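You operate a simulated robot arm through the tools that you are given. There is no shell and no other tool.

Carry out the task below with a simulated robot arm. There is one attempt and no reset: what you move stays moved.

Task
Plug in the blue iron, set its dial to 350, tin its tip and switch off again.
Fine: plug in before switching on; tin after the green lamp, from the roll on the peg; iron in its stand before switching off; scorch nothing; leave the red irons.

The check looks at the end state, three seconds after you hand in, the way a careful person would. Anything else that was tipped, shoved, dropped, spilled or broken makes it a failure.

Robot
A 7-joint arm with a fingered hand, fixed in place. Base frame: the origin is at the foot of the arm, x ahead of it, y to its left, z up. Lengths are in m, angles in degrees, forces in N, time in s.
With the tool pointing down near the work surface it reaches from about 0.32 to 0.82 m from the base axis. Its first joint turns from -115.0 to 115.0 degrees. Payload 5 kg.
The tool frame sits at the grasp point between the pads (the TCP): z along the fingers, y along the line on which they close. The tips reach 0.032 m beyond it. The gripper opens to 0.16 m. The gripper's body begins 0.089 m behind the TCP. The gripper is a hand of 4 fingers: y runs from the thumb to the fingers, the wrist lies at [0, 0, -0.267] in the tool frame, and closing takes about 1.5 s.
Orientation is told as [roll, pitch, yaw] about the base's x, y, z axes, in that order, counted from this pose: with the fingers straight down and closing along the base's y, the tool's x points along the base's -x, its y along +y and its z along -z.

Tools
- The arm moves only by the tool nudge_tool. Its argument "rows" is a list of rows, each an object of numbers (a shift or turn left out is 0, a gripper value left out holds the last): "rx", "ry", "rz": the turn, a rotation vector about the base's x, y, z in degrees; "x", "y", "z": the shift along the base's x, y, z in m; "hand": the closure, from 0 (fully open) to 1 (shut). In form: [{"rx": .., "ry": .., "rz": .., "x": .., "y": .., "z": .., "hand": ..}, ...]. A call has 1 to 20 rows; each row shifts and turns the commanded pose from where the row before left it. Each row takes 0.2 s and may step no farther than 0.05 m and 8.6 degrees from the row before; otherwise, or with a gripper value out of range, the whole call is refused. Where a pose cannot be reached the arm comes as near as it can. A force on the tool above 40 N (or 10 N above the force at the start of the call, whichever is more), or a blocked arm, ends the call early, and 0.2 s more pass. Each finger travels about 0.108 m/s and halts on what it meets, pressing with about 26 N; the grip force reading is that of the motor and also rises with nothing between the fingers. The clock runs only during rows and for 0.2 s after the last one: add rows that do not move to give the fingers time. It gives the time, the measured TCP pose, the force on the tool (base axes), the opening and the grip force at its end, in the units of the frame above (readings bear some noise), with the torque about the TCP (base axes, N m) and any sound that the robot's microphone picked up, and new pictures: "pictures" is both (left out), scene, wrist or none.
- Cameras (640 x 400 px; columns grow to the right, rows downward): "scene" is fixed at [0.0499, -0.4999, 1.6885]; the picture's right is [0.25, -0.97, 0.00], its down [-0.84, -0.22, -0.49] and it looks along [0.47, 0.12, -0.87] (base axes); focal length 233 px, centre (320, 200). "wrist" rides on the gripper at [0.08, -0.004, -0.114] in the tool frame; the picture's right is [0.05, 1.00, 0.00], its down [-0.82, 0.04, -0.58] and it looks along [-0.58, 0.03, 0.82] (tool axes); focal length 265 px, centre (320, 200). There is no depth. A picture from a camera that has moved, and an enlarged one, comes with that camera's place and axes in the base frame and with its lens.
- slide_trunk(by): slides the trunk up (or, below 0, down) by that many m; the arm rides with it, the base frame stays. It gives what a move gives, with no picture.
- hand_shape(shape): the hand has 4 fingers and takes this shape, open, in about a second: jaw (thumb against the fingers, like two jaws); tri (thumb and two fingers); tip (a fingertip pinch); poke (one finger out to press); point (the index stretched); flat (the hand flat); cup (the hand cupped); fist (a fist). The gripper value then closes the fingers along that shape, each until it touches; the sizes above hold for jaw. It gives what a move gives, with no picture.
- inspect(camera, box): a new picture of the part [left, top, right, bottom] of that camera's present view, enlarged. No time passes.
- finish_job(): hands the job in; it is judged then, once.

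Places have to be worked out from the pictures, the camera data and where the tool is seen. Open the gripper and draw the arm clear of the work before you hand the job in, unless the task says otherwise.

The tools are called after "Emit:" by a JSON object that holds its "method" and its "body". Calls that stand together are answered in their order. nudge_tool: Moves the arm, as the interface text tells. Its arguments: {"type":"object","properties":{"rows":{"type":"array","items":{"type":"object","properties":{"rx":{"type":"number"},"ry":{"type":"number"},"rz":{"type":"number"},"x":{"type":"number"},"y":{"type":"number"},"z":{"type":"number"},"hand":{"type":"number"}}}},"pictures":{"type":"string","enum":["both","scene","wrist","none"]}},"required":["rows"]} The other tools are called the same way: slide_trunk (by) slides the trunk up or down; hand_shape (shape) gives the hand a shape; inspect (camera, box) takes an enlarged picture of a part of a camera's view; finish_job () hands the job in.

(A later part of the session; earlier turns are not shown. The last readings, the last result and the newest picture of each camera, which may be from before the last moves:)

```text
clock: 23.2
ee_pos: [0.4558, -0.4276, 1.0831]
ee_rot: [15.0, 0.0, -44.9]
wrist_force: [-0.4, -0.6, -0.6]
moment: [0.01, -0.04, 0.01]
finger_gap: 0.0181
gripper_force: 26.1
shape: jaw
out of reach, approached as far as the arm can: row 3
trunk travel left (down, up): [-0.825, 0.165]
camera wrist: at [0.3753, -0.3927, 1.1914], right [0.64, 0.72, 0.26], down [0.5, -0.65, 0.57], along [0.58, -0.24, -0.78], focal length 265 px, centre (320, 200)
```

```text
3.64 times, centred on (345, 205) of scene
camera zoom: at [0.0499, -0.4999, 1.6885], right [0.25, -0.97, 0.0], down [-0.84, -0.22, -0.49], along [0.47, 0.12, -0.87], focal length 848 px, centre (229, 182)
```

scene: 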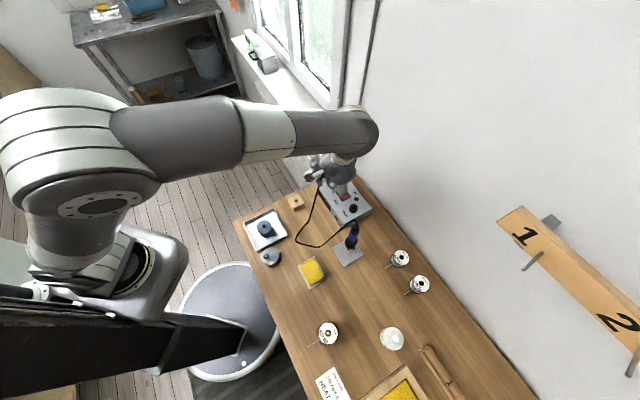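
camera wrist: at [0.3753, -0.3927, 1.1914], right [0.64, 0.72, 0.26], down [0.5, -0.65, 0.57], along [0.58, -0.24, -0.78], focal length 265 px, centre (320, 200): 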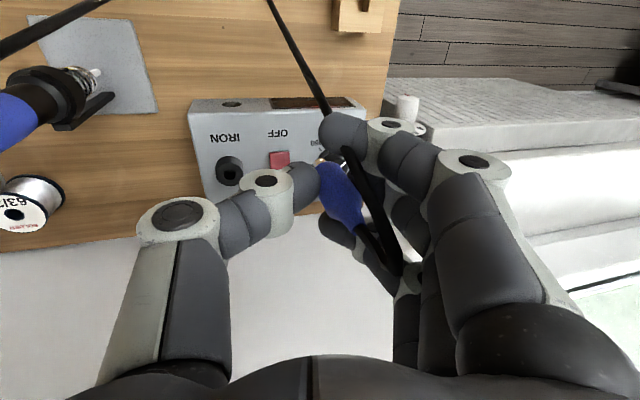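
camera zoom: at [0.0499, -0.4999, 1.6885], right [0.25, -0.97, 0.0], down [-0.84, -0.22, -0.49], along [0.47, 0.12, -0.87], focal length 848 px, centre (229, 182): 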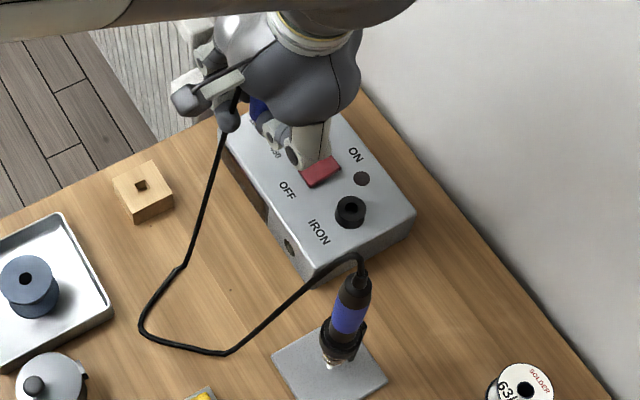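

The plug is upright with its pin tip visible, and three views agree on the socket mouth at about (0.4695,-0.5195,0.910). I move over it, keeping the pin tip about 4 cm above the collar.

Emit:
{"method": "nudge_tool", "body": {"rows": [{"x": 0.0007, "y": -0.017, "z": -0.005}, {"x": 0.0007, "y": -0.017, "z": -0.01}, {"x": 0.0007, "y": -0.017, "z": -0.01}, {"x": 0.0007, "y": -0.017, "z": -0.015}, {"x": 0.0007, "y": -0.017, "z": -0.02}, {"x": 0.0008, "y": -0.0163, "z": -0.02}, {}], "pictures": "both"}}

Emit:
{"method": "inspect", "body": {"camera": "wrist", "box": [240, 80, 400, 240]}}

Emit:
{"method": "inspect", "body": {"camera": "scene", "box": [300, 150, 390, 260]}}

```text
clock: 24.8
ee_pos: [0.4602, -0.5295, 1.0022]
ee_rot: [15.0, 0.0, -44.7]
wrist_force: [-0.4, 0.0, -0.5]
moment: [-0.02, 0.01, -0.03]
finger_gap: 0.0179
gripper_force: 26.0
shape: jaw
trunk travel left (down, up): [-0.825, 0.165]
camera wrist: at [0.3791, -0.4938, 1.1114], right [0.64, 0.72, 0.26], down [0.5, -0.65, 0.57], along [0.58, -0.24, -0.78], focal length 265 px, centre (320, 200)
```

scene: 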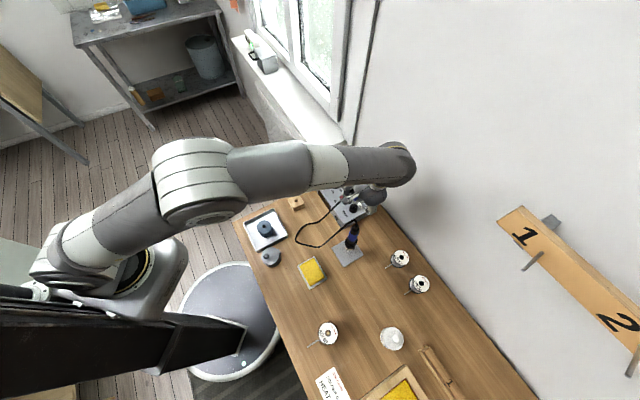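
wrist: 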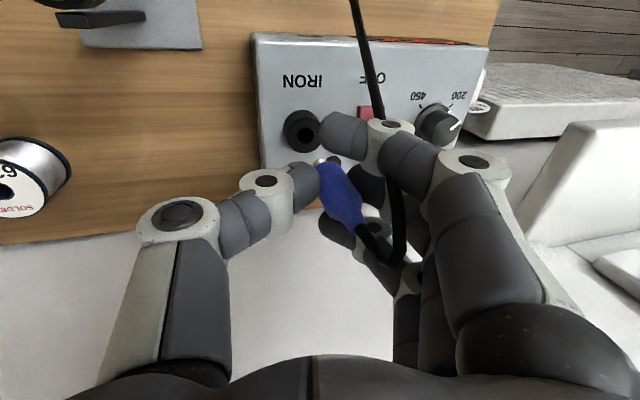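

```text
2.50 times, centred on (320, 160) of wrist
camera zoom: at [0.3791, -0.4938, 1.1114], right [0.64, 0.72, 0.26], down [0.5, -0.65, 0.57], along [0.58, -0.24, -0.78], focal length 664 px, centre (320, 300)
```

zoom: 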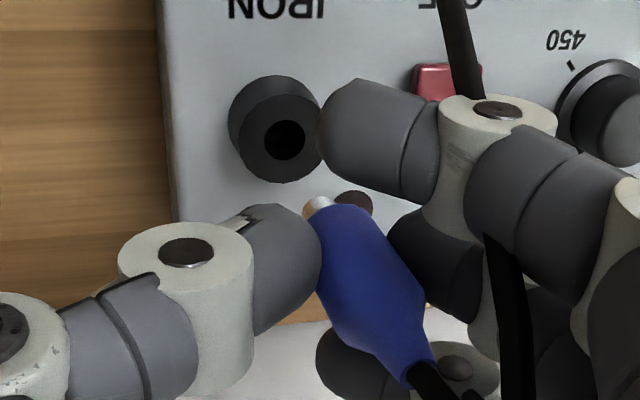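

```text
3.64 times, centred on (345, 205) of scene
camera zoom: at [0.0499, -0.4999, 1.6885], right [0.25, -0.97, 0.0], down [-0.84, -0.22, -0.49], along [0.47, 0.12, -0.87], focal length 848 px, centre (229, 182)
```

zoom: 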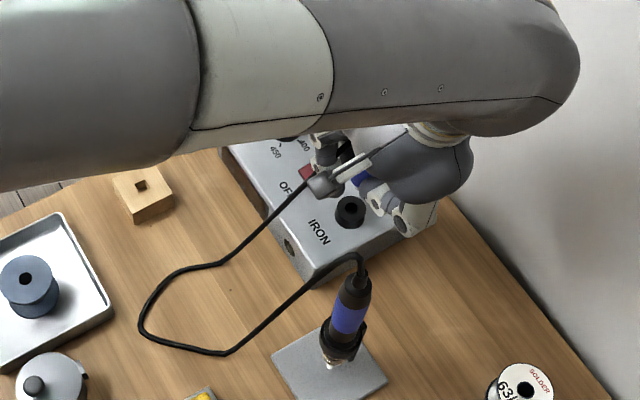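

The pin tip and the socket hole line up within about 2–3 mm by my reckoning. I trim that and lower to roughly 1.5 cm above the collar, then check alignment in the picture.

Emit:
{"method": "nudge_tool", "body": {"rows": [{"x": 0.0015, "y": 0.0015, "z": -0.01}, {"z": -0.01}, {"z": -0.01}, {}], "pictures": "wrist"}}

Emit:
{"method": "inspect", "body": {"camera": "wrist", "box": [260, 90, 380, 210]}}

Emit:
{"method": "inspect", "body": {"camera": "scene", "box": [335, 185, 385, 235]}}

```text
clock: 25.8
ee_pos: [0.4607, -0.5277, 0.9719]
ee_rot: [15.1, 0.0, -44.8]
wrist_force: [-0.1, 0.5, 0.2]
moment: [-0.01, -0.01, 0.03]
finger_gap: 0.0179
gripper_force: 26.0
shape: jaw
trunk travel left (down, up): [-0.825, 0.165]
camera wrist: at [0.3804, -0.4926, 1.0808], right [0.64, 0.72, 0.26], down [0.5, -0.65, 0.57], along [0.58, -0.24, -0.78], focal length 265 px, centre (320, 200)
```

wrist: 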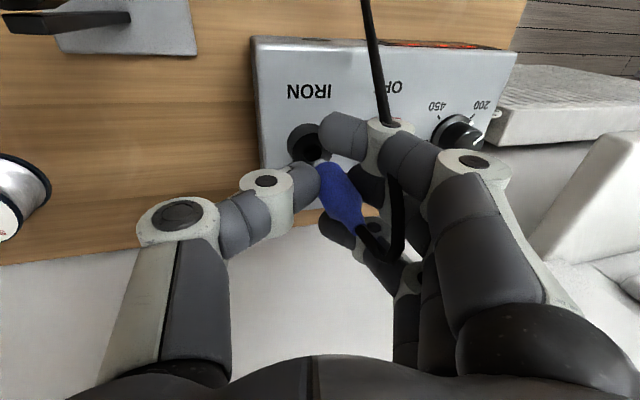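

```text
3.33 times, centred on (320, 150) of wrist
camera zoom: at [0.3804, -0.4926, 1.0808], right [0.64, 0.72, 0.26], down [0.5, -0.65, 0.57], along [0.58, -0.24, -0.78], focal length 885 px, centre (320, 367)
```

zoom: 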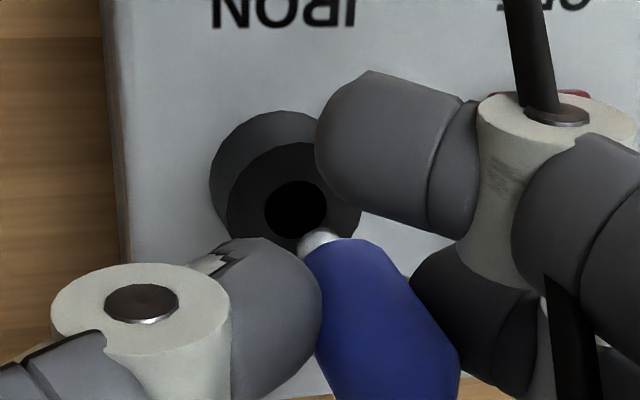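

```text
8.00 times, centred on (360, 210) of scene
camera zoom: at [0.0499, -0.4999, 1.6885], right [0.25, -0.97, 0.0], down [-0.84, -0.22, -0.49], along [0.47, 0.12, -0.87], focal length 1867 px, centre (0, 120)
```

zoom: 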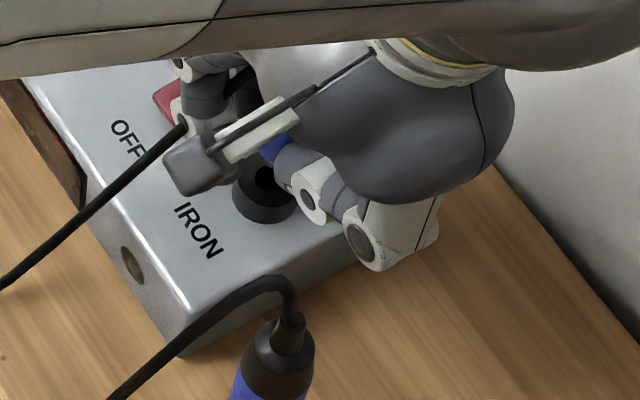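

The pin tip is about 2 cm above the mouth and within 2 mm of the hole's axis. I correct that last bit and lower slowly into the hole.

Emit:
{"method": "nudge_tool", "body": {"rows": [{"x": 0.0015, "y": 0.0005, "z": -0.006}, {"z": -0.006}, {"z": -0.006}, {"z": -0.005}, {}], "pictures": "wrist"}}

Emit:
{"method": "inspect", "body": {"camera": "wrist", "box": [260, 90, 380, 210]}}

Emit:
{"method": "inspect", "body": {"camera": "scene", "box": [335, 185, 385, 235]}}

```text
clock: 27.0
ee_pos: [0.4646, -0.525, 0.9507]
ee_rot: [15.0, -0.1, -44.9]
wrist_force: [-2.3, -0.5, 12.2]
moment: [0.12, -0.17, 0.03]
finger_gap: 0.0182
gripper_force: 26.6
shape: jaw
trunk travel left (down, up): [-0.825, 0.165]
camera wrist: at [0.3825, -0.4909, 1.0591], right [0.64, 0.72, 0.26], down [0.5, -0.65, 0.57], along [0.58, -0.24, -0.78], focal length 265 px, centre (320, 200)
```

wrist: 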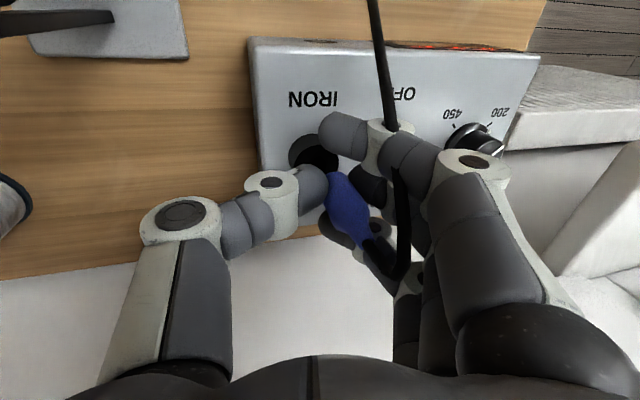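

```text
3.33 times, centred on (320, 150) of wrist
camera zoom: at [0.3825, -0.4909, 1.0591], right [0.64, 0.72, 0.26], down [0.5, -0.65, 0.57], along [0.58, -0.24, -0.78], focal length 885 px, centre (320, 367)
```

zoom: 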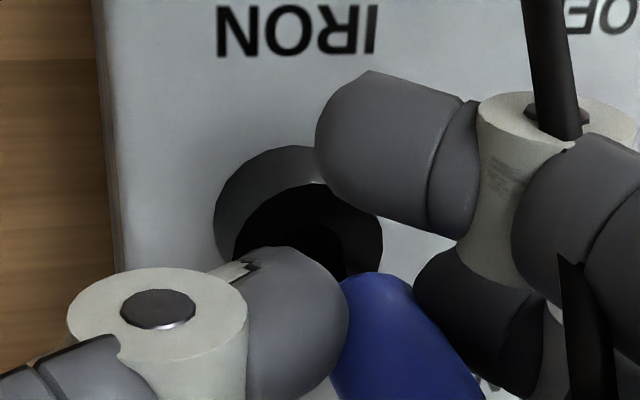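

```text
8.00 times, centred on (360, 210) of scene
camera zoom: at [0.0499, -0.4999, 1.6885], right [0.25, -0.97, 0.0], down [-0.84, -0.22, -0.49], along [0.47, 0.12, -0.87], focal length 1867 px, centre (0, 120)
```

zoom: 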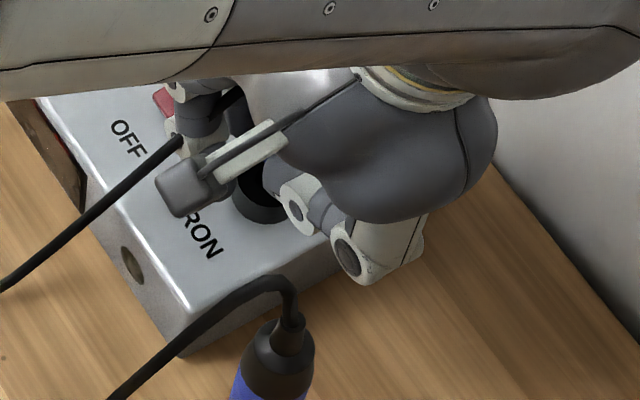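

A push of 12 N came early: the thumb tip is probably landing on the collar rim, because I hold the plug as low as its nose. I back up 15 mm and look at how the plug sits now.

Emit:
{"method": "nudge_tool", "body": {"rows": [{"z": 0.008}, {"z": 0.008}, {}], "pictures": "wrist"}}

Emit:
{"method": "inspect", "body": {"camera": "wrist", "box": [260, 90, 380, 210]}}

Emit:
{"method": "inspect", "body": {"camera": "wrist", "box": [240, 120, 420, 300]}}

```text
clock: 27.8
ee_pos: [0.4643, -0.5249, 0.9659]
ee_rot: [15.0, 0.0, -44.7]
wrist_force: [-0.4, 0.0, -0.4]
moment: [0.0, -0.01, 0.01]
finger_gap: 0.0178
gripper_force: 25.7
shape: jaw
trunk travel left (down, up): [-0.825, 0.165]
camera wrist: at [0.3829, -0.4904, 1.074], right [0.64, 0.72, 0.26], down [0.5, -0.65, 0.57], along [0.58, -0.24, -0.78], focal length 265 px, centre (320, 200)
```

wrist: 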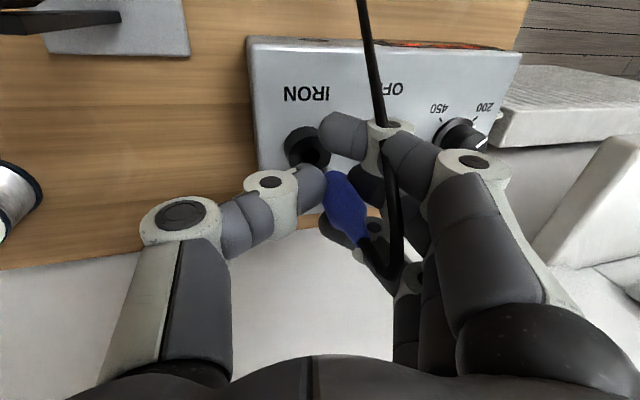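

```text
3.33 times, centred on (320, 150) of wrist
camera zoom: at [0.3829, -0.4904, 1.074], right [0.64, 0.72, 0.26], down [0.5, -0.65, 0.57], along [0.58, -0.24, -0.78], focal length 885 px, centre (320, 367)
```

zoom: 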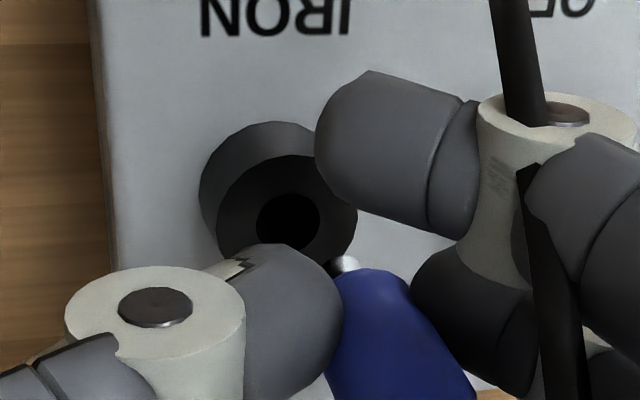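

```text
2.22 times, centred on (330, 210) of wrist
camera zoom: at [0.3829, -0.4904, 1.074], right [0.64, 0.72, 0.26], down [0.5, -0.65, 0.57], along [0.58, -0.24, -0.78], focal length 590 px, centre (298, 178)
```

zoom: 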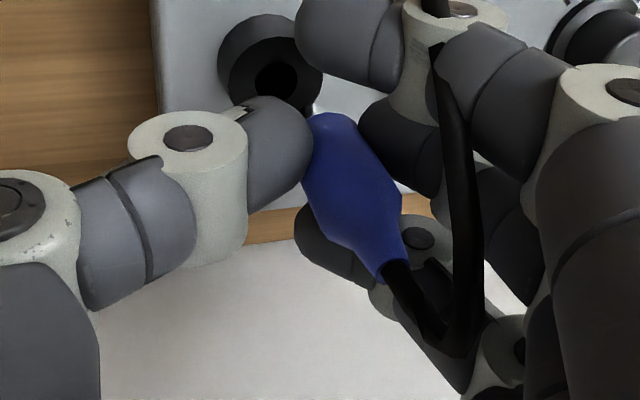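

The pin met the rim and the plug was pushed about 1 cm up into the grip. Working back from the contact height, the plug sits 3 mm further from me (in n) than I assumed. The lean is now about 11°, so I straighten the hand by 4°, shift to the corrected position above the hole and look again.

Emit:
{"method": "nudge_tool", "body": {"rows": [{"z": 0.006}, {"rx": -2.8, "ry": 2.8, "x": -0.003, "y": -0.002}, {"x": -0.003, "y": -0.002}, {}], "pictures": "wrist"}}

Emit:
{"method": "inspect", "body": {"camera": "wrist", "box": [260, 90, 380, 210]}}

Emit:
{"method": "inspect", "body": {"camera": "wrist", "box": [240, 120, 420, 300]}}

Emit:
{"method": "inspect", "body": {"camera": "scene", "box": [335, 185, 385, 235]}}

```text
clock: 28.8
ee_pos: [0.4579, -0.5306, 0.9731]
ee_rot: [10.9, 0.0, -44.8]
wrist_force: [0.1, -0.4, -0.7]
moment: [-0.02, 0.01, -0.05]
finger_gap: 0.0178
gripper_force: 26.5
shape: jaw
trunk travel left (down, up): [-0.825, 0.165]
camera wrist: at [0.3817, -0.4908, 1.0832], right [0.65, 0.73, 0.19], down [0.53, -0.62, 0.57], along [0.54, -0.27, -0.8], focal length 265 px, centre (320, 200)
```

wrist: 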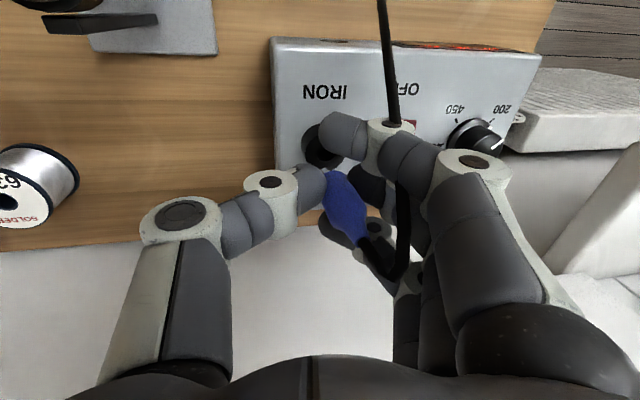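

```text
3.33 times, centred on (320, 150) of wrist
camera zoom: at [0.3817, -0.4908, 1.0832], right [0.65, 0.73, 0.19], down [0.53, -0.62, 0.57], along [0.54, -0.27, -0.8], focal length 885 px, centre (320, 367)
```

zoom: 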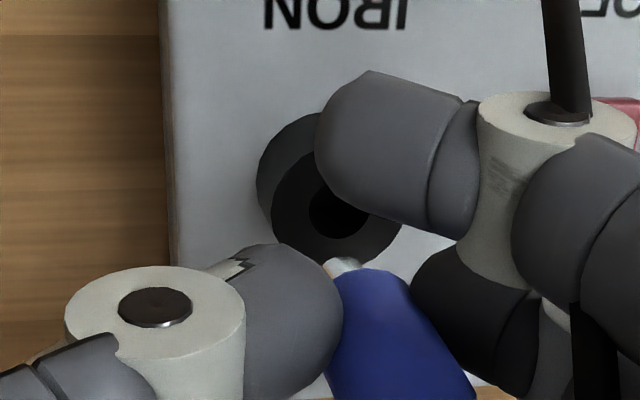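

```text
2.22 times, centred on (330, 210) of wrist
camera zoom: at [0.3817, -0.4908, 1.0832], right [0.65, 0.73, 0.19], down [0.53, -0.62, 0.57], along [0.54, -0.27, -0.8], focal length 590 px, centre (298, 178)
```

zoom: 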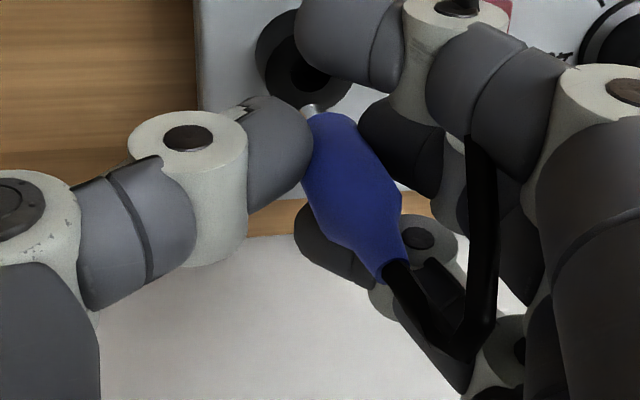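

```text
8.00 times, centred on (360, 210) of scene
camera zoom: at [0.0499, -0.4999, 1.6885], right [0.25, -0.97, 0.0], down [-0.84, -0.22, -0.49], along [0.47, 0.12, -0.87], focal length 1867 px, centre (0, 120)
```

zoom: 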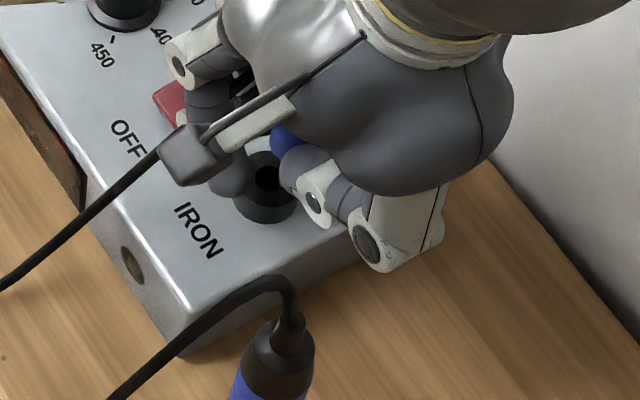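

The pin is now about 23 mm above the mouth, and by my numbers it needs a shift of (+3, +3) mm. I apply that and lower 15 mm, then check again.

Emit:
{"method": "nudge_tool", "body": {"rows": [{"x": 0.003, "y": 0.003, "z": -0.005}, {"z": -0.005}, {"z": -0.005}, {}], "pictures": "wrist"}}

Emit:
{"method": "inspect", "body": {"camera": "wrist", "box": [290, 110, 370, 190]}}

Emit:
{"method": "inspect", "body": {"camera": "scene", "box": [345, 190, 375, 220]}}

```text
clock: 29.8
ee_pos: [0.4607, -0.5271, 0.9577]
ee_rot: [11.0, 0.0, -44.8]
wrist_force: [0.1, 0.4, -0.5]
moment: [0.0, 0.0, -0.01]
finger_gap: 0.0174
gripper_force: 25.7
shape: jaw
trunk travel left (down, up): [-0.825, 0.165]
camera wrist: at [0.3851, -0.4877, 1.0682], right [0.65, 0.73, 0.19], down [0.53, -0.62, 0.57], along [0.54, -0.27, -0.8], focal length 265 px, centre (320, 200)
```

wrist: 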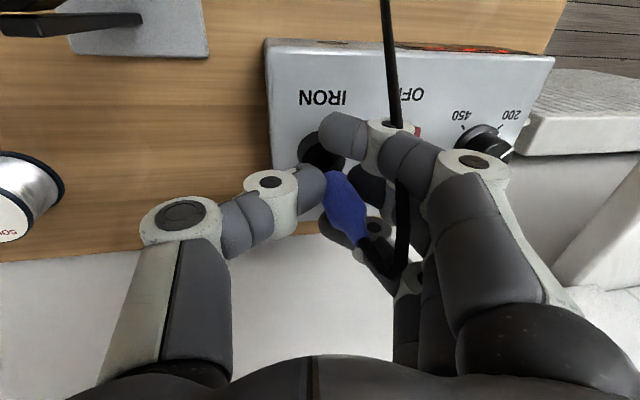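

```text
5.00 times, centred on (330, 150) of wrist
camera zoom: at [0.3851, -0.4877, 1.0682], right [0.65, 0.73, 0.19], down [0.53, -0.62, 0.57], along [0.54, -0.27, -0.8], focal length 1327 px, centre (270, 450)
```

zoom: 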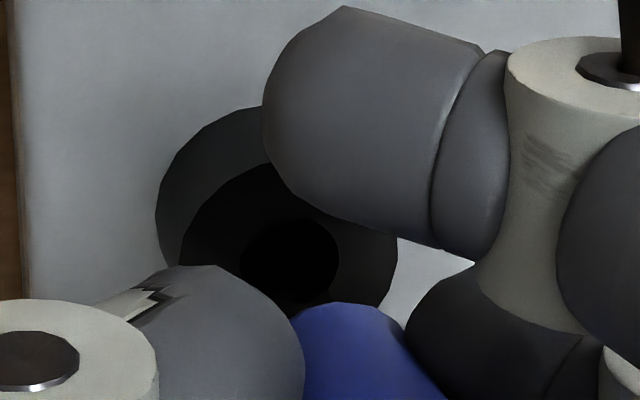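

```text
13.33 times, centred on (360, 205) of scene
camera zoom: at [0.0499, -0.4999, 1.6885], right [0.25, -0.97, 0.0], down [-0.84, -0.22, -0.49], along [0.47, 0.12, -0.87], focal length 3111 px, centre (-213, 133)
```

zoom: 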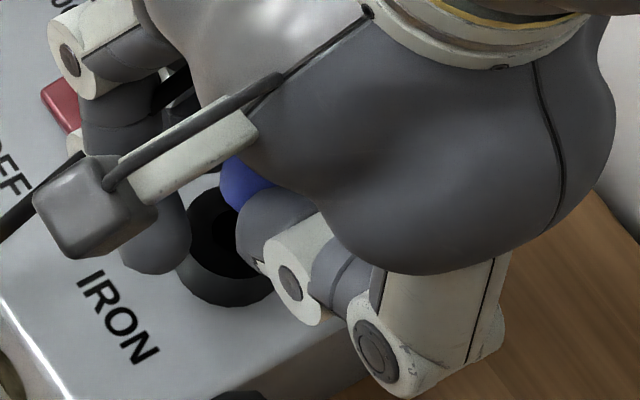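

Pin and hole agree within about 1 mm, with the tip about 8 mm above the mouth. I lower 10 mm in small steps and watch the force.

Emit:
{"method": "nudge_tool", "body": {"rows": [{"x": -0.001, "y": 0.0005, "z": -0.004}, {"z": -0.003}, {"z": -0.003}, {}], "pictures": "wrist"}}

Emit:
{"method": "inspect", "body": {"camera": "wrist", "box": [290, 110, 370, 190]}}

```text
clock: 30.8
ee_pos: [0.4591, -0.5268, 0.949]
ee_rot: [11.1, -0.1, -44.8]
wrist_force: [-5.0, 0.8, 17.9]
moment: [0.14, -0.12, 0.06]
finger_gap: 0.0186
gripper_force: 25.6
shape: jaw
trunk travel left (down, up): [-0.825, 0.165]
camera wrist: at [0.3837, -0.4869, 1.0594], right [0.65, 0.73, 0.19], down [0.53, -0.62, 0.58], along [0.54, -0.28, -0.79], focal length 265 px, centre (320, 200)
```

wrist: 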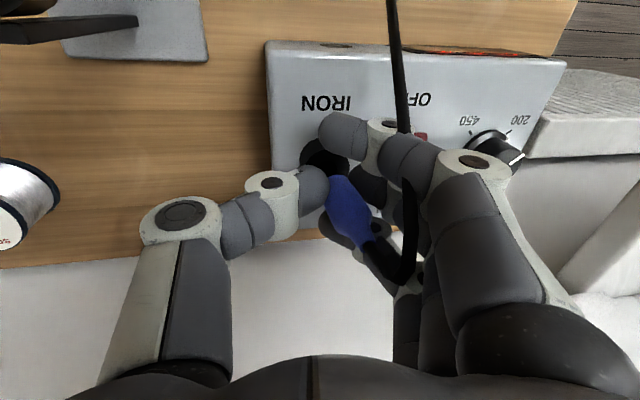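

```text
5.00 times, centred on (330, 150) of wrist
camera zoom: at [0.3837, -0.4869, 1.0594], right [0.65, 0.73, 0.19], down [0.53, -0.62, 0.58], along [0.54, -0.28, -0.79], focal length 1327 px, centre (270, 450)
```

zoom: 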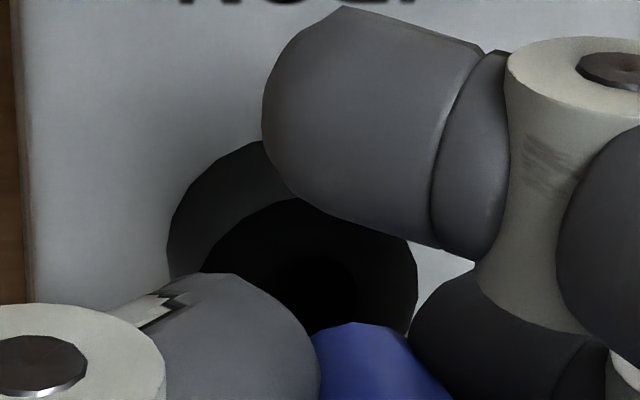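

Again about 18 N with the pin on the rim, or a fingertip on the collar. I lift 8 mm and measure pin against hole once more.

Emit:
{"method": "nudge_tool", "body": {"rows": [{"z": 0.006}, {"z": 0.008}, {}], "pictures": "wrist"}}

Emit:
{"method": "inspect", "body": {"camera": "wrist", "box": [290, 110, 370, 190]}}

Emit:
{"method": "inspect", "body": {"camera": "wrist", "box": [280, 140, 400, 260]}}

```text
clock: 31.6
ee_pos: [0.4615, -0.527, 0.9612]
ee_rot: [11.1, 0.0, -44.7]
wrist_force: [0.4, 0.3, 0.6]
moment: [0.03, 0.02, 0.0]
finger_gap: 0.0172
gripper_force: 26.1
shape: jaw
trunk travel left (down, up): [-0.825, 0.165]
camera wrist: at [0.385, -0.4871, 1.0714], right [0.65, 0.73, 0.19], down [0.53, -0.62, 0.57], along [0.54, -0.27, -0.8], focal length 265 px, centre (320, 200)
```

wrist: 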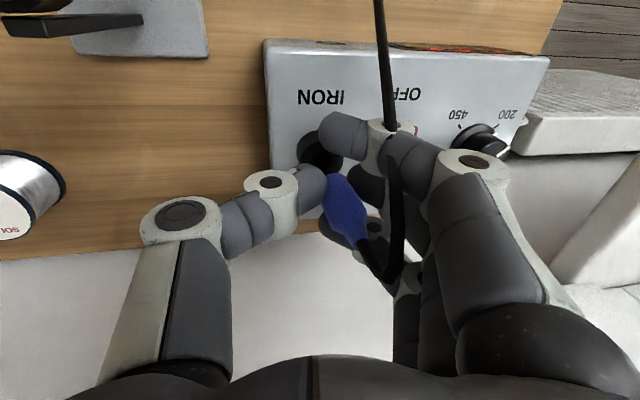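

```text
5.00 times, centred on (330, 150) of wrist
camera zoom: at [0.385, -0.4871, 1.0714], right [0.65, 0.73, 0.19], down [0.53, -0.62, 0.57], along [0.54, -0.27, -0.8], focal length 1327 px, centre (270, 450)
```

zoom: 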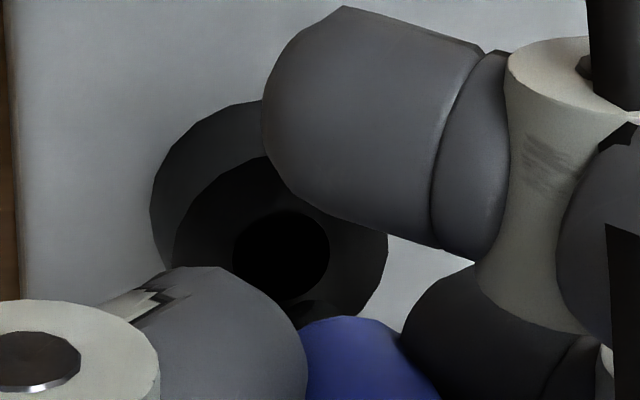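

```text
3.33 times, centred on (340, 200) of wrist
camera zoom: at [0.385, -0.4871, 1.0714], right [0.65, 0.73, 0.19], down [0.53, -0.62, 0.57], along [0.54, -0.27, -0.8], focal length 885 px, centre (253, 200)
```

zoom: 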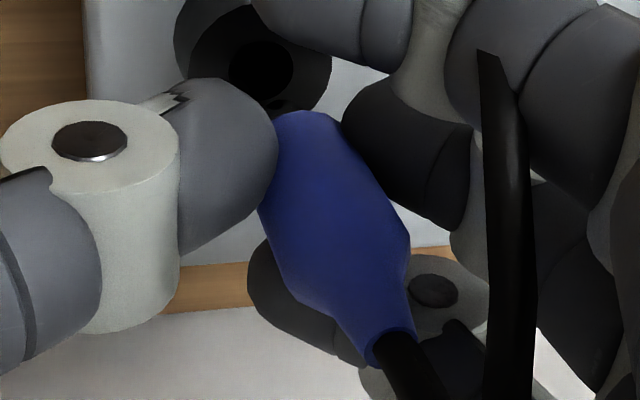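

Comparing pin and hole in the contact picture (same height, so no depth guess), the pin landed about 3 mm too far from me. I shift by that, plus 2.5 mm sideways, and lower to just above the collar to check.

Emit:
{"method": "nudge_tool", "body": {"rows": [{"x": -0.0039, "y": 0.0004, "z": -0.003}, {"z": -0.003}, {"z": -0.003}, {}], "pictures": "wrist"}}

Emit:
{"method": "inspect", "body": {"camera": "wrist", "box": [300, 130, 360, 190]}}

Emit:
{"method": "inspect", "body": {"camera": "scene", "box": [345, 190, 375, 220]}}

```text
clock: 32.6
ee_pos: [0.4559, -0.5271, 0.9522]
ee_rot: [10.9, 0.0, -44.8]
wrist_force: [-0.3, 0.4, -0.7]
moment: [0.02, -0.04, 0.04]
finger_gap: 0.0174
gripper_force: 26.4
shape: jaw
trunk travel left (down, up): [-0.825, 0.165]
camera wrist: at [0.3806, -0.4865, 1.0626], right [0.65, 0.73, 0.19], down [0.53, -0.62, 0.57], along [0.54, -0.27, -0.8], focal length 265 px, centre (320, 200)
```

wrist: 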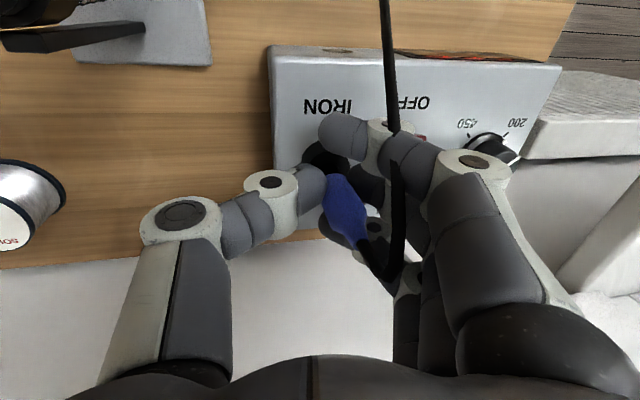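

```text
6.67 times, centred on (330, 160) of wrist
camera zoom: at [0.3806, -0.4865, 1.0626], right [0.65, 0.73, 0.19], down [0.53, -0.62, 0.57], along [0.54, -0.27, -0.8], focal length 1769 px, centre (253, 467)
```

zoom: 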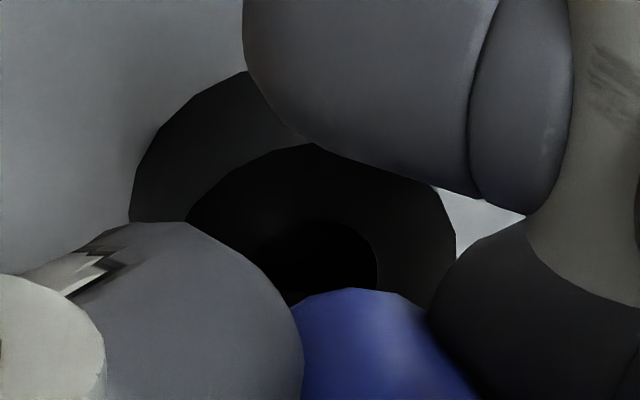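

```text
13.33 times, centred on (360, 205) of scene
camera zoom: at [0.0499, -0.4999, 1.6885], right [0.25, -0.97, 0.0], down [-0.84, -0.22, -0.49], along [0.47, 0.12, -0.87], focal length 3111 px, centre (-213, 133)
```

zoom: 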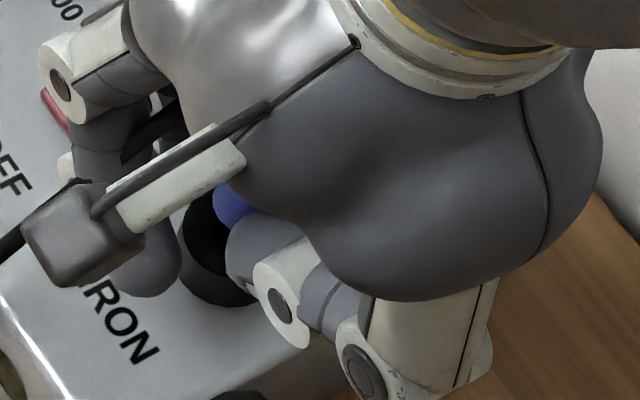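

In the picture the pin will come down within about 1–2 mm of the hole's centre. I lower another 6 mm gently.

Emit:
{"method": "nudge_tool", "body": {"rows": [{"x": 0.0005, "y": -0.0005, "z": -0.002}, {"z": -0.002}, {"z": -0.002}, {}], "pictures": "wrist"}}

Emit:
{"method": "inspect", "body": {"camera": "wrist", "box": [300, 130, 360, 190]}}

```text
clock: 33.6
ee_pos: [0.4557, -0.5273, 0.9483]
ee_rot: [11.0, -0.2, -44.9]
wrist_force: [-5.4, 2.9, 15.8]
moment: [0.15, -0.15, 0.06]
finger_gap: 0.0182
gripper_force: 26.2
shape: jaw
trunk travel left (down, up): [-0.825, 0.165]
camera wrist: at [0.3795, -0.4869, 1.0578], right [0.65, 0.73, 0.19], down [0.53, -0.62, 0.58], along [0.54, -0.28, -0.79], focal length 265 px, centre (320, 200)
```

wrist: 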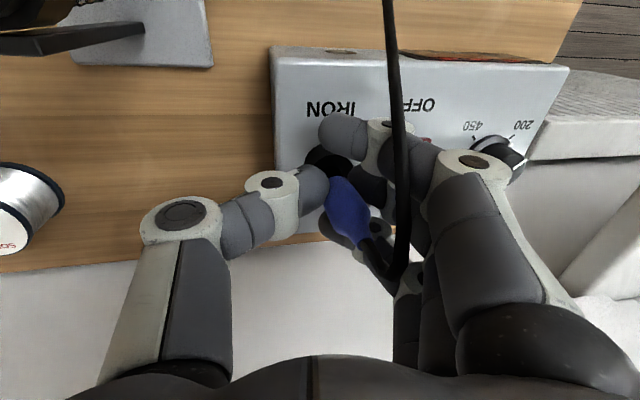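

```text
6.67 times, centred on (330, 160) of wrist
camera zoom: at [0.3795, -0.4869, 1.0578], right [0.65, 0.73, 0.19], down [0.53, -0.62, 0.58], along [0.54, -0.28, -0.79], focal length 1769 px, centre (253, 467)
```

zoom: 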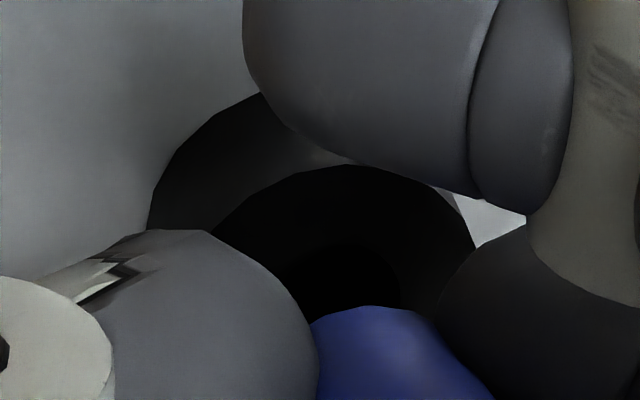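

The moments tell me the contact is on the finger side (a fingertip on the collar) while the pin sits over the hole's centre in the picture. So I should regrip higher. First I check how upright the plug stands here.

Emit:
{"method": "inspect", "body": {"camera": "wrist", "box": [280, 140, 420, 280]}}

Emit:
{"method": "inspect", "body": {"camera": "scene", "box": [330, 180, 380, 230]}}

```text
2.86 times, centred on (350, 210) of wrist
camera zoom: at [0.3795, -0.4869, 1.0578], right [0.65, 0.73, 0.19], down [0.53, -0.62, 0.58], along [0.54, -0.28, -0.79], focal length 758 px, centre (234, 171)
```

zoom: 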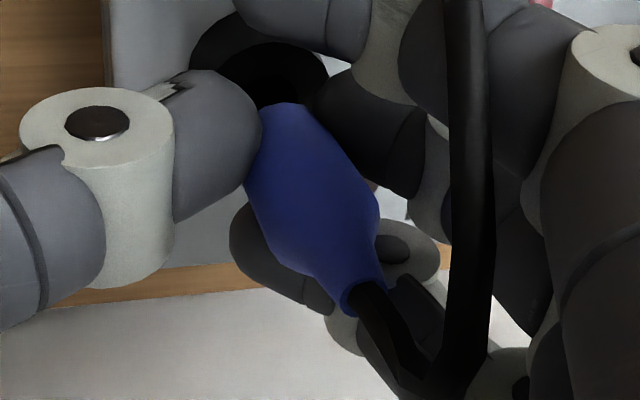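

```text
8.00 times, centred on (355, 205) of scene
camera zoom: at [0.0499, -0.4999, 1.6885], right [0.25, -0.97, 0.0], down [-0.84, -0.22, -0.49], along [0.47, 0.12, -0.87], focal length 1867 px, centre (40, 160)
```

zoom: 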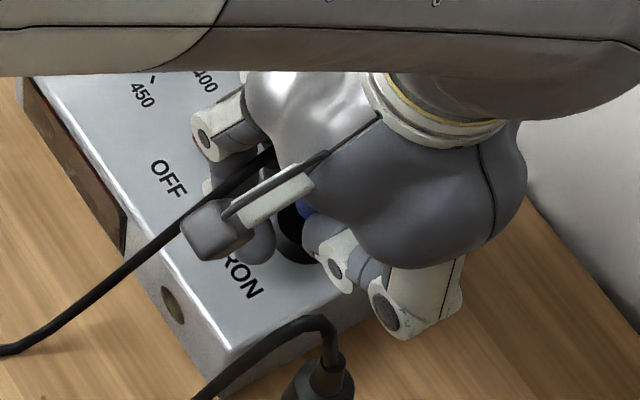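

The plug is upright to within a degree, its pin over the hole and about 3 mm above the mouth. I open the fingers only slightly (to about 30 mm) so it can drop into the hole while they still flank it.

Emit:
{"method": "nudge_tool", "body": {"rows": [{"z": 0.001}, {"hand": 0.81}, {}, {}], "pictures": "both"}}

Emit:
{"method": "inspect", "body": {"camera": "wrist", "box": [260, 120, 420, 280]}}

Emit:
{"method": "inspect", "body": {"camera": "scene", "box": [330, 180, 380, 230]}}

```text
clock: 34.6
ee_pos: [0.4571, -0.5274, 0.9468]
ee_rot: [10.9, 0.1, -44.8]
wrist_force: [0.3, -0.2, -0.5]
moment: [-0.01, 0.0, 0.01]
finger_gap: 0.0301
gripper_force: 0.1
shape: jaw
trunk travel left (down, up): [-0.825, 0.165]
camera wrist: at [0.3806, -0.4877, 1.0572], right [0.65, 0.73, 0.19], down [0.53, -0.62, 0.57], along [0.54, -0.27, -0.8], focal length 265 px, centre (320, 200)
```

scene: 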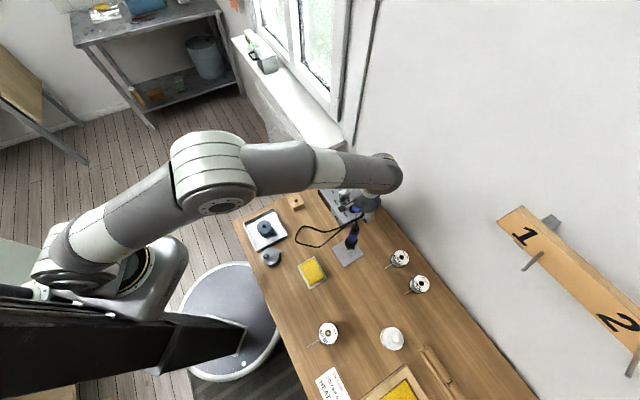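
wrist: 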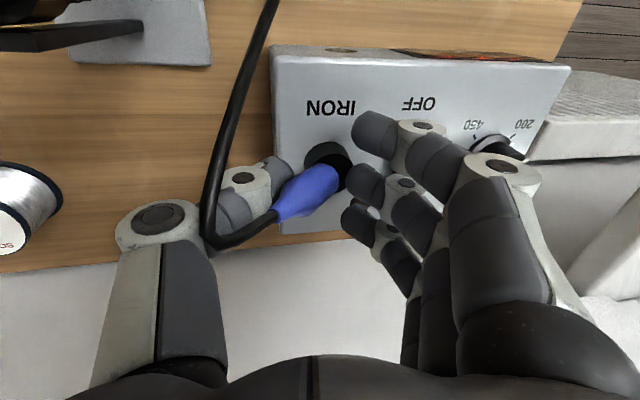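

```text
2.50 times, centred on (340, 200) of wrist
camera zoom: at [0.3806, -0.4877, 1.0572], right [0.65, 0.73, 0.19], down [0.53, -0.62, 0.57], along [0.54, -0.27, -0.8], focal length 664 px, centre (270, 200)
```

zoom: 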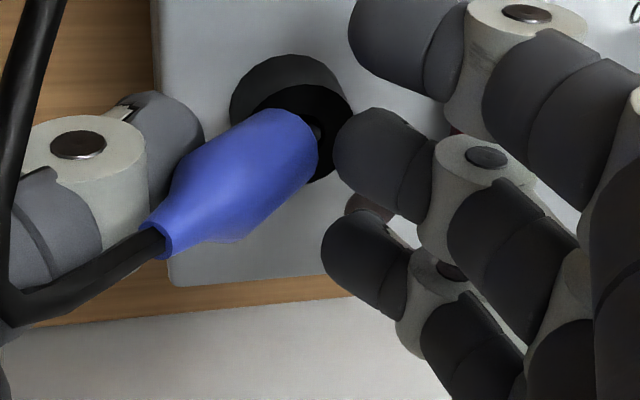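

```text
8.00 times, centred on (355, 205) of scene
camera zoom: at [0.0499, -0.4999, 1.6885], right [0.25, -0.97, 0.0], down [-0.84, -0.22, -0.49], along [0.47, 0.12, -0.87], focal length 1867 px, centre (40, 160)
```

zoom: 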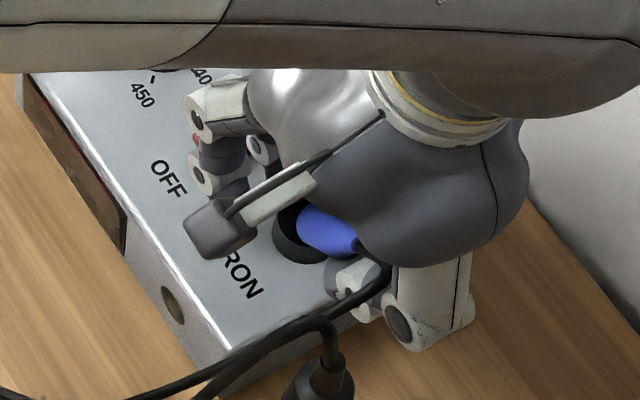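

The plug did not drop in; it tipped about 40° to the right and now leans on the thumb with its nose on the collar. I look closer before touching it.

Emit:
{"method": "inspect", "body": {"camera": "wrist", "box": [230, 130, 350, 250]}}

Emit:
{"method": "inspect", "body": {"camera": "scene", "box": [345, 190, 380, 225]}}

```text
3.33 times, centred on (290, 190) of wrist
camera zoom: at [0.3806, -0.4877, 1.0572], right [0.65, 0.73, 0.19], down [0.53, -0.62, 0.57], along [0.54, -0.27, -0.8], focal length 885 px, centre (420, 233)
```

zoom: 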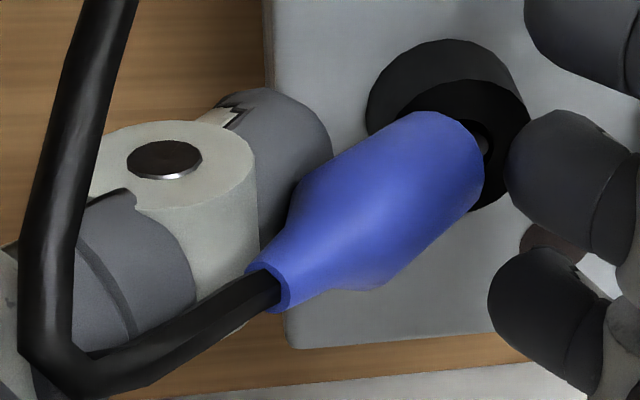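

```text
11.43 times, centred on (362, 208) of scene
camera zoom: at [0.0499, -0.4999, 1.6885], right [0.25, -0.97, 0.0], down [-0.84, -0.22, -0.49], along [0.47, 0.12, -0.87], focal length 2667 px, centre (-166, 114)
```

zoom: 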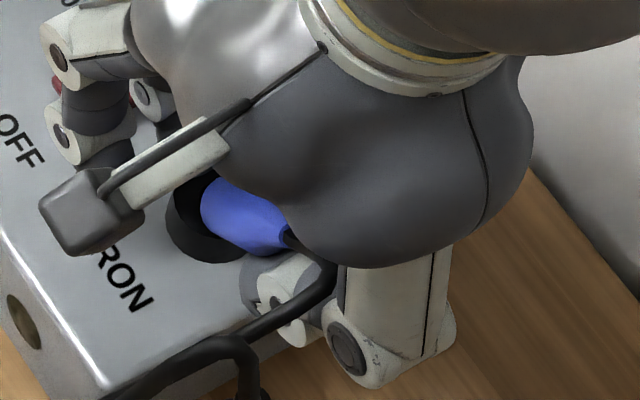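

The plug lies along the thumb's inner face with its pin near the hole, so closing should stand it up again. I first raise the hand 14 mm so the new grip is higher on the body, and look.

Emit:
{"method": "nudge_tool", "body": {"rows": [{"z": 0.005}, {"z": 0.005}, {"z": 0.004}, {}], "pictures": "wrist"}}

Emit:
{"method": "inspect", "body": {"camera": "wrist", "box": [230, 110, 390, 270]}}

Emit:
{"method": "inspect", "body": {"camera": "scene", "box": [345, 190, 380, 225]}}

```text
clock: 35.6
ee_pos: [0.4577, -0.5274, 0.9628]
ee_rot: [11.0, 0.0, -44.8]
wrist_force: [-0.2, 0.4, 0.4]
moment: [-0.03, 0.0, -0.04]
finger_gap: 0.03
gripper_force: 0.0
shape: jaw
trunk travel left (down, up): [-0.825, 0.165]
camera wrist: at [0.3814, -0.487, 1.0719], right [0.65, 0.73, 0.19], down [0.53, -0.62, 0.57], along [0.54, -0.27, -0.8], focal length 265 px, centre (320, 200)
```

wrist: 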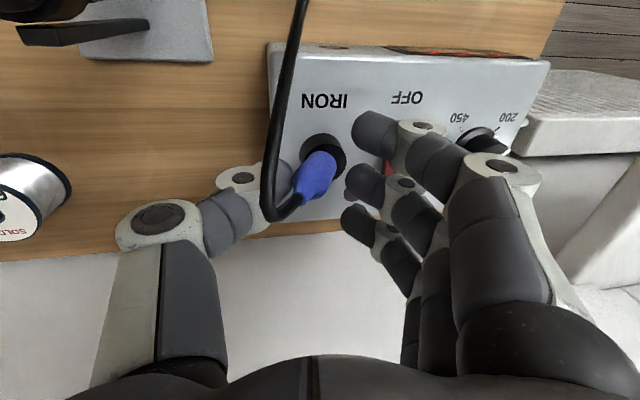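

```text
2.50 times, centred on (310, 190) of wrist
camera zoom: at [0.3814, -0.487, 1.0719], right [0.65, 0.73, 0.19], down [0.53, -0.62, 0.57], along [0.54, -0.27, -0.8], focal length 664 px, centre (345, 225)
```

zoom: 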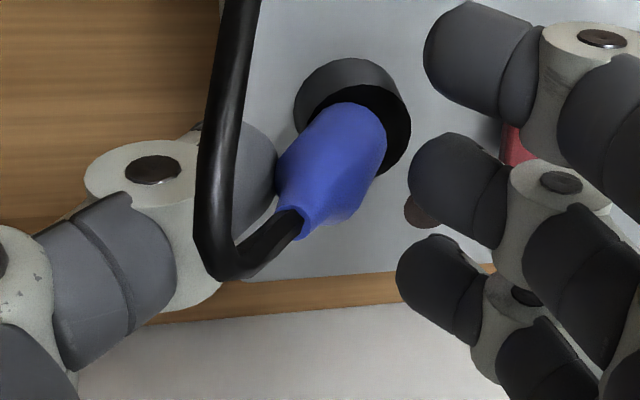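

```text
11.43 times, centred on (362, 208) of scene
camera zoom: at [0.0499, -0.4999, 1.6885], right [0.25, -0.97, 0.0], down [-0.84, -0.22, -0.49], along [0.47, 0.12, -0.87], focal length 2667 px, centre (-166, 114)
```

zoom: 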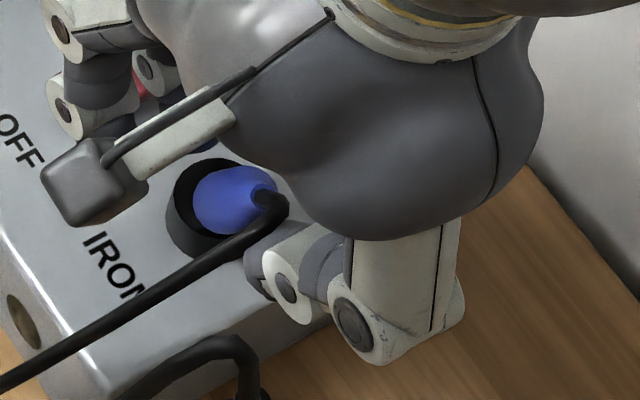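

Good: raising the hand let the plug stand up. It now sits with its nose in the socket's collar, leaning slightly on the thumb. I shift the hand left and away so the thumb eases it upright and it is centred between thumb and fingers.

Emit:
{"method": "nudge_tool", "body": {"rows": [{"x": 0.0027, "y": 0.0009}, {"x": 0.0027, "y": 0.0009}, {"x": 0.0026, "y": 0.0009}, {"x": 0.0026, "y": 0.0009}, {}], "pictures": "wrist"}}

Emit:
{"method": "inspect", "body": {"camera": "wrist", "box": [230, 110, 390, 270]}}

Emit:
{"method": "inspect", "body": {"camera": "scene", "box": [345, 190, 380, 225]}}

```text
clock: 36.8
ee_pos: [0.4694, -0.5237, 0.9614]
ee_rot: [11.0, 0.1, -44.7]
wrist_force: [0.6, 0.0, 1.0]
moment: [-0.02, 0.01, 0.0]
finger_gap: 0.0301
gripper_force: 0.0
shape: jaw
trunk travel left (down, up): [-0.825, 0.165]
camera wrist: at [0.3923, -0.484, 1.0713], right [0.65, 0.73, 0.19], down [0.53, -0.62, 0.57], along [0.54, -0.27, -0.8], focal length 265 px, centre (320, 200)
```

wrist: 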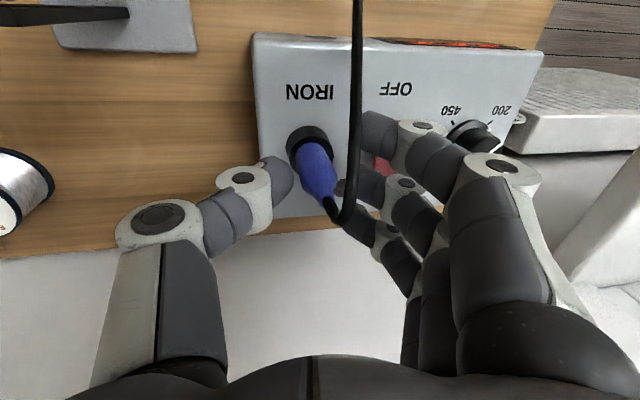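

```text
2.50 times, centred on (310, 190) of wrist
camera zoom: at [0.3923, -0.484, 1.0713], right [0.65, 0.73, 0.19], down [0.53, -0.62, 0.57], along [0.54, -0.27, -0.8], focal length 664 px, centre (345, 225)
```

zoom: 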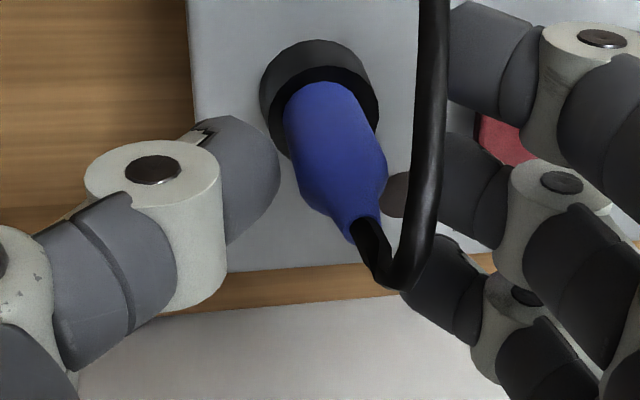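

```text
11.43 times, centred on (362, 208) of scene
camera zoom: at [0.0499, -0.4999, 1.6885], right [0.25, -0.97, 0.0], down [-0.84, -0.22, -0.49], along [0.47, 0.12, -0.87], focal length 2667 px, centre (-166, 114)
```

zoom: 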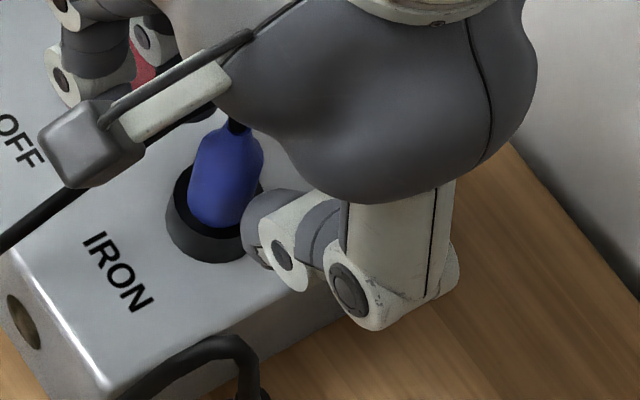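

The plug now stands upright in the IRON socket. The hand's lean matches the tilt the grip naturally gives, so I close on the body higher up than before and will then press down gently to make sure it is home.

Emit:
{"method": "nudge_tool", "body": {"rows": [{"hand": 0.9}, {"hand": 1.0}, {}, {}, {}], "pictures": "wrist"}}

Emit:
{"method": "inspect", "body": {"camera": "wrist", "box": [240, 100, 400, 260]}}

Emit:
{"method": "inspect", "body": {"camera": "scene", "box": [345, 190, 380, 225]}}

```text
clock: 38.0
ee_pos: [0.468, -0.524, 0.9617]
ee_rot: [11.0, 0.1, -44.7]
wrist_force: [-1.0, -0.2, -1.3]
moment: [-0.08, 0.03, -0.01]
finger_gap: 0.0012
gripper_force: 26.1
shape: jaw
trunk travel left (down, up): [-0.825, 0.165]
camera wrist: at [0.3922, -0.4843, 1.0713], right [0.65, 0.73, 0.19], down [0.53, -0.62, 0.57], along [0.54, -0.28, -0.8], focal length 265 px, centre (320, 200)
```

wrist: 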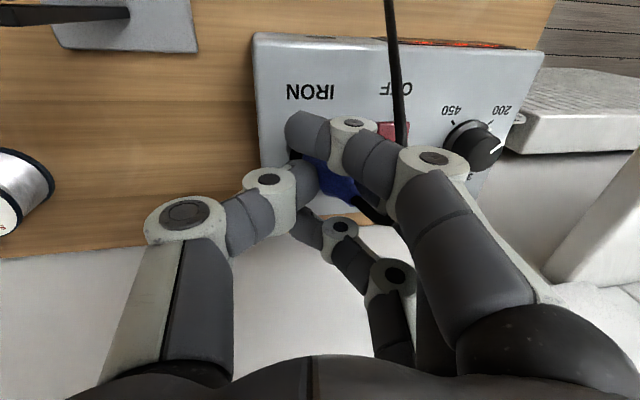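

```text
2.50 times, centred on (320, 180) of wrist
camera zoom: at [0.3922, -0.4843, 1.0713], right [0.65, 0.73, 0.19], down [0.53, -0.62, 0.57], along [0.54, -0.28, -0.8], focal length 664 px, centre (320, 250)
```

zoom: 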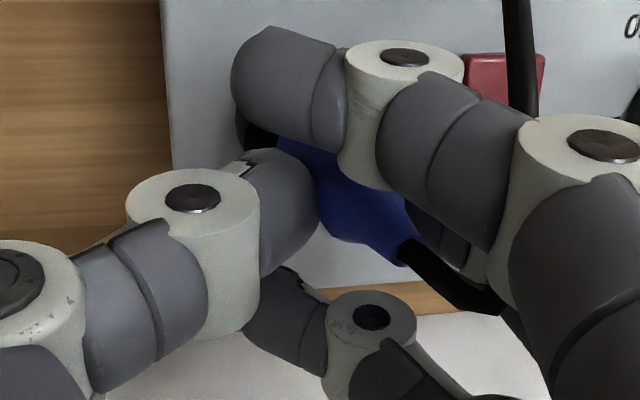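

```text
11.43 times, centred on (362, 208) of scene
camera zoom: at [0.0499, -0.4999, 1.6885], right [0.25, -0.97, 0.0], down [-0.84, -0.22, -0.49], along [0.47, 0.12, -0.87], focal length 2667 px, centre (-166, 114)
```

zoom: 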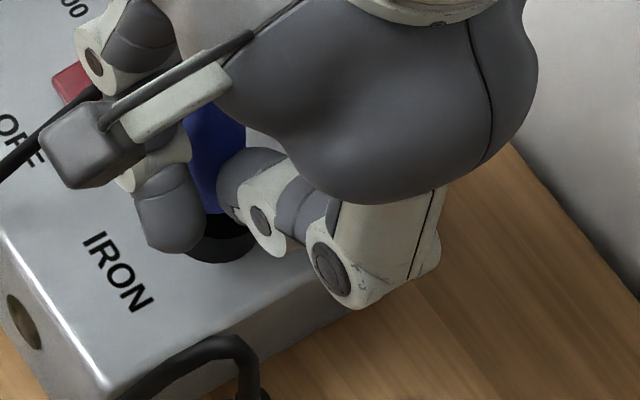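

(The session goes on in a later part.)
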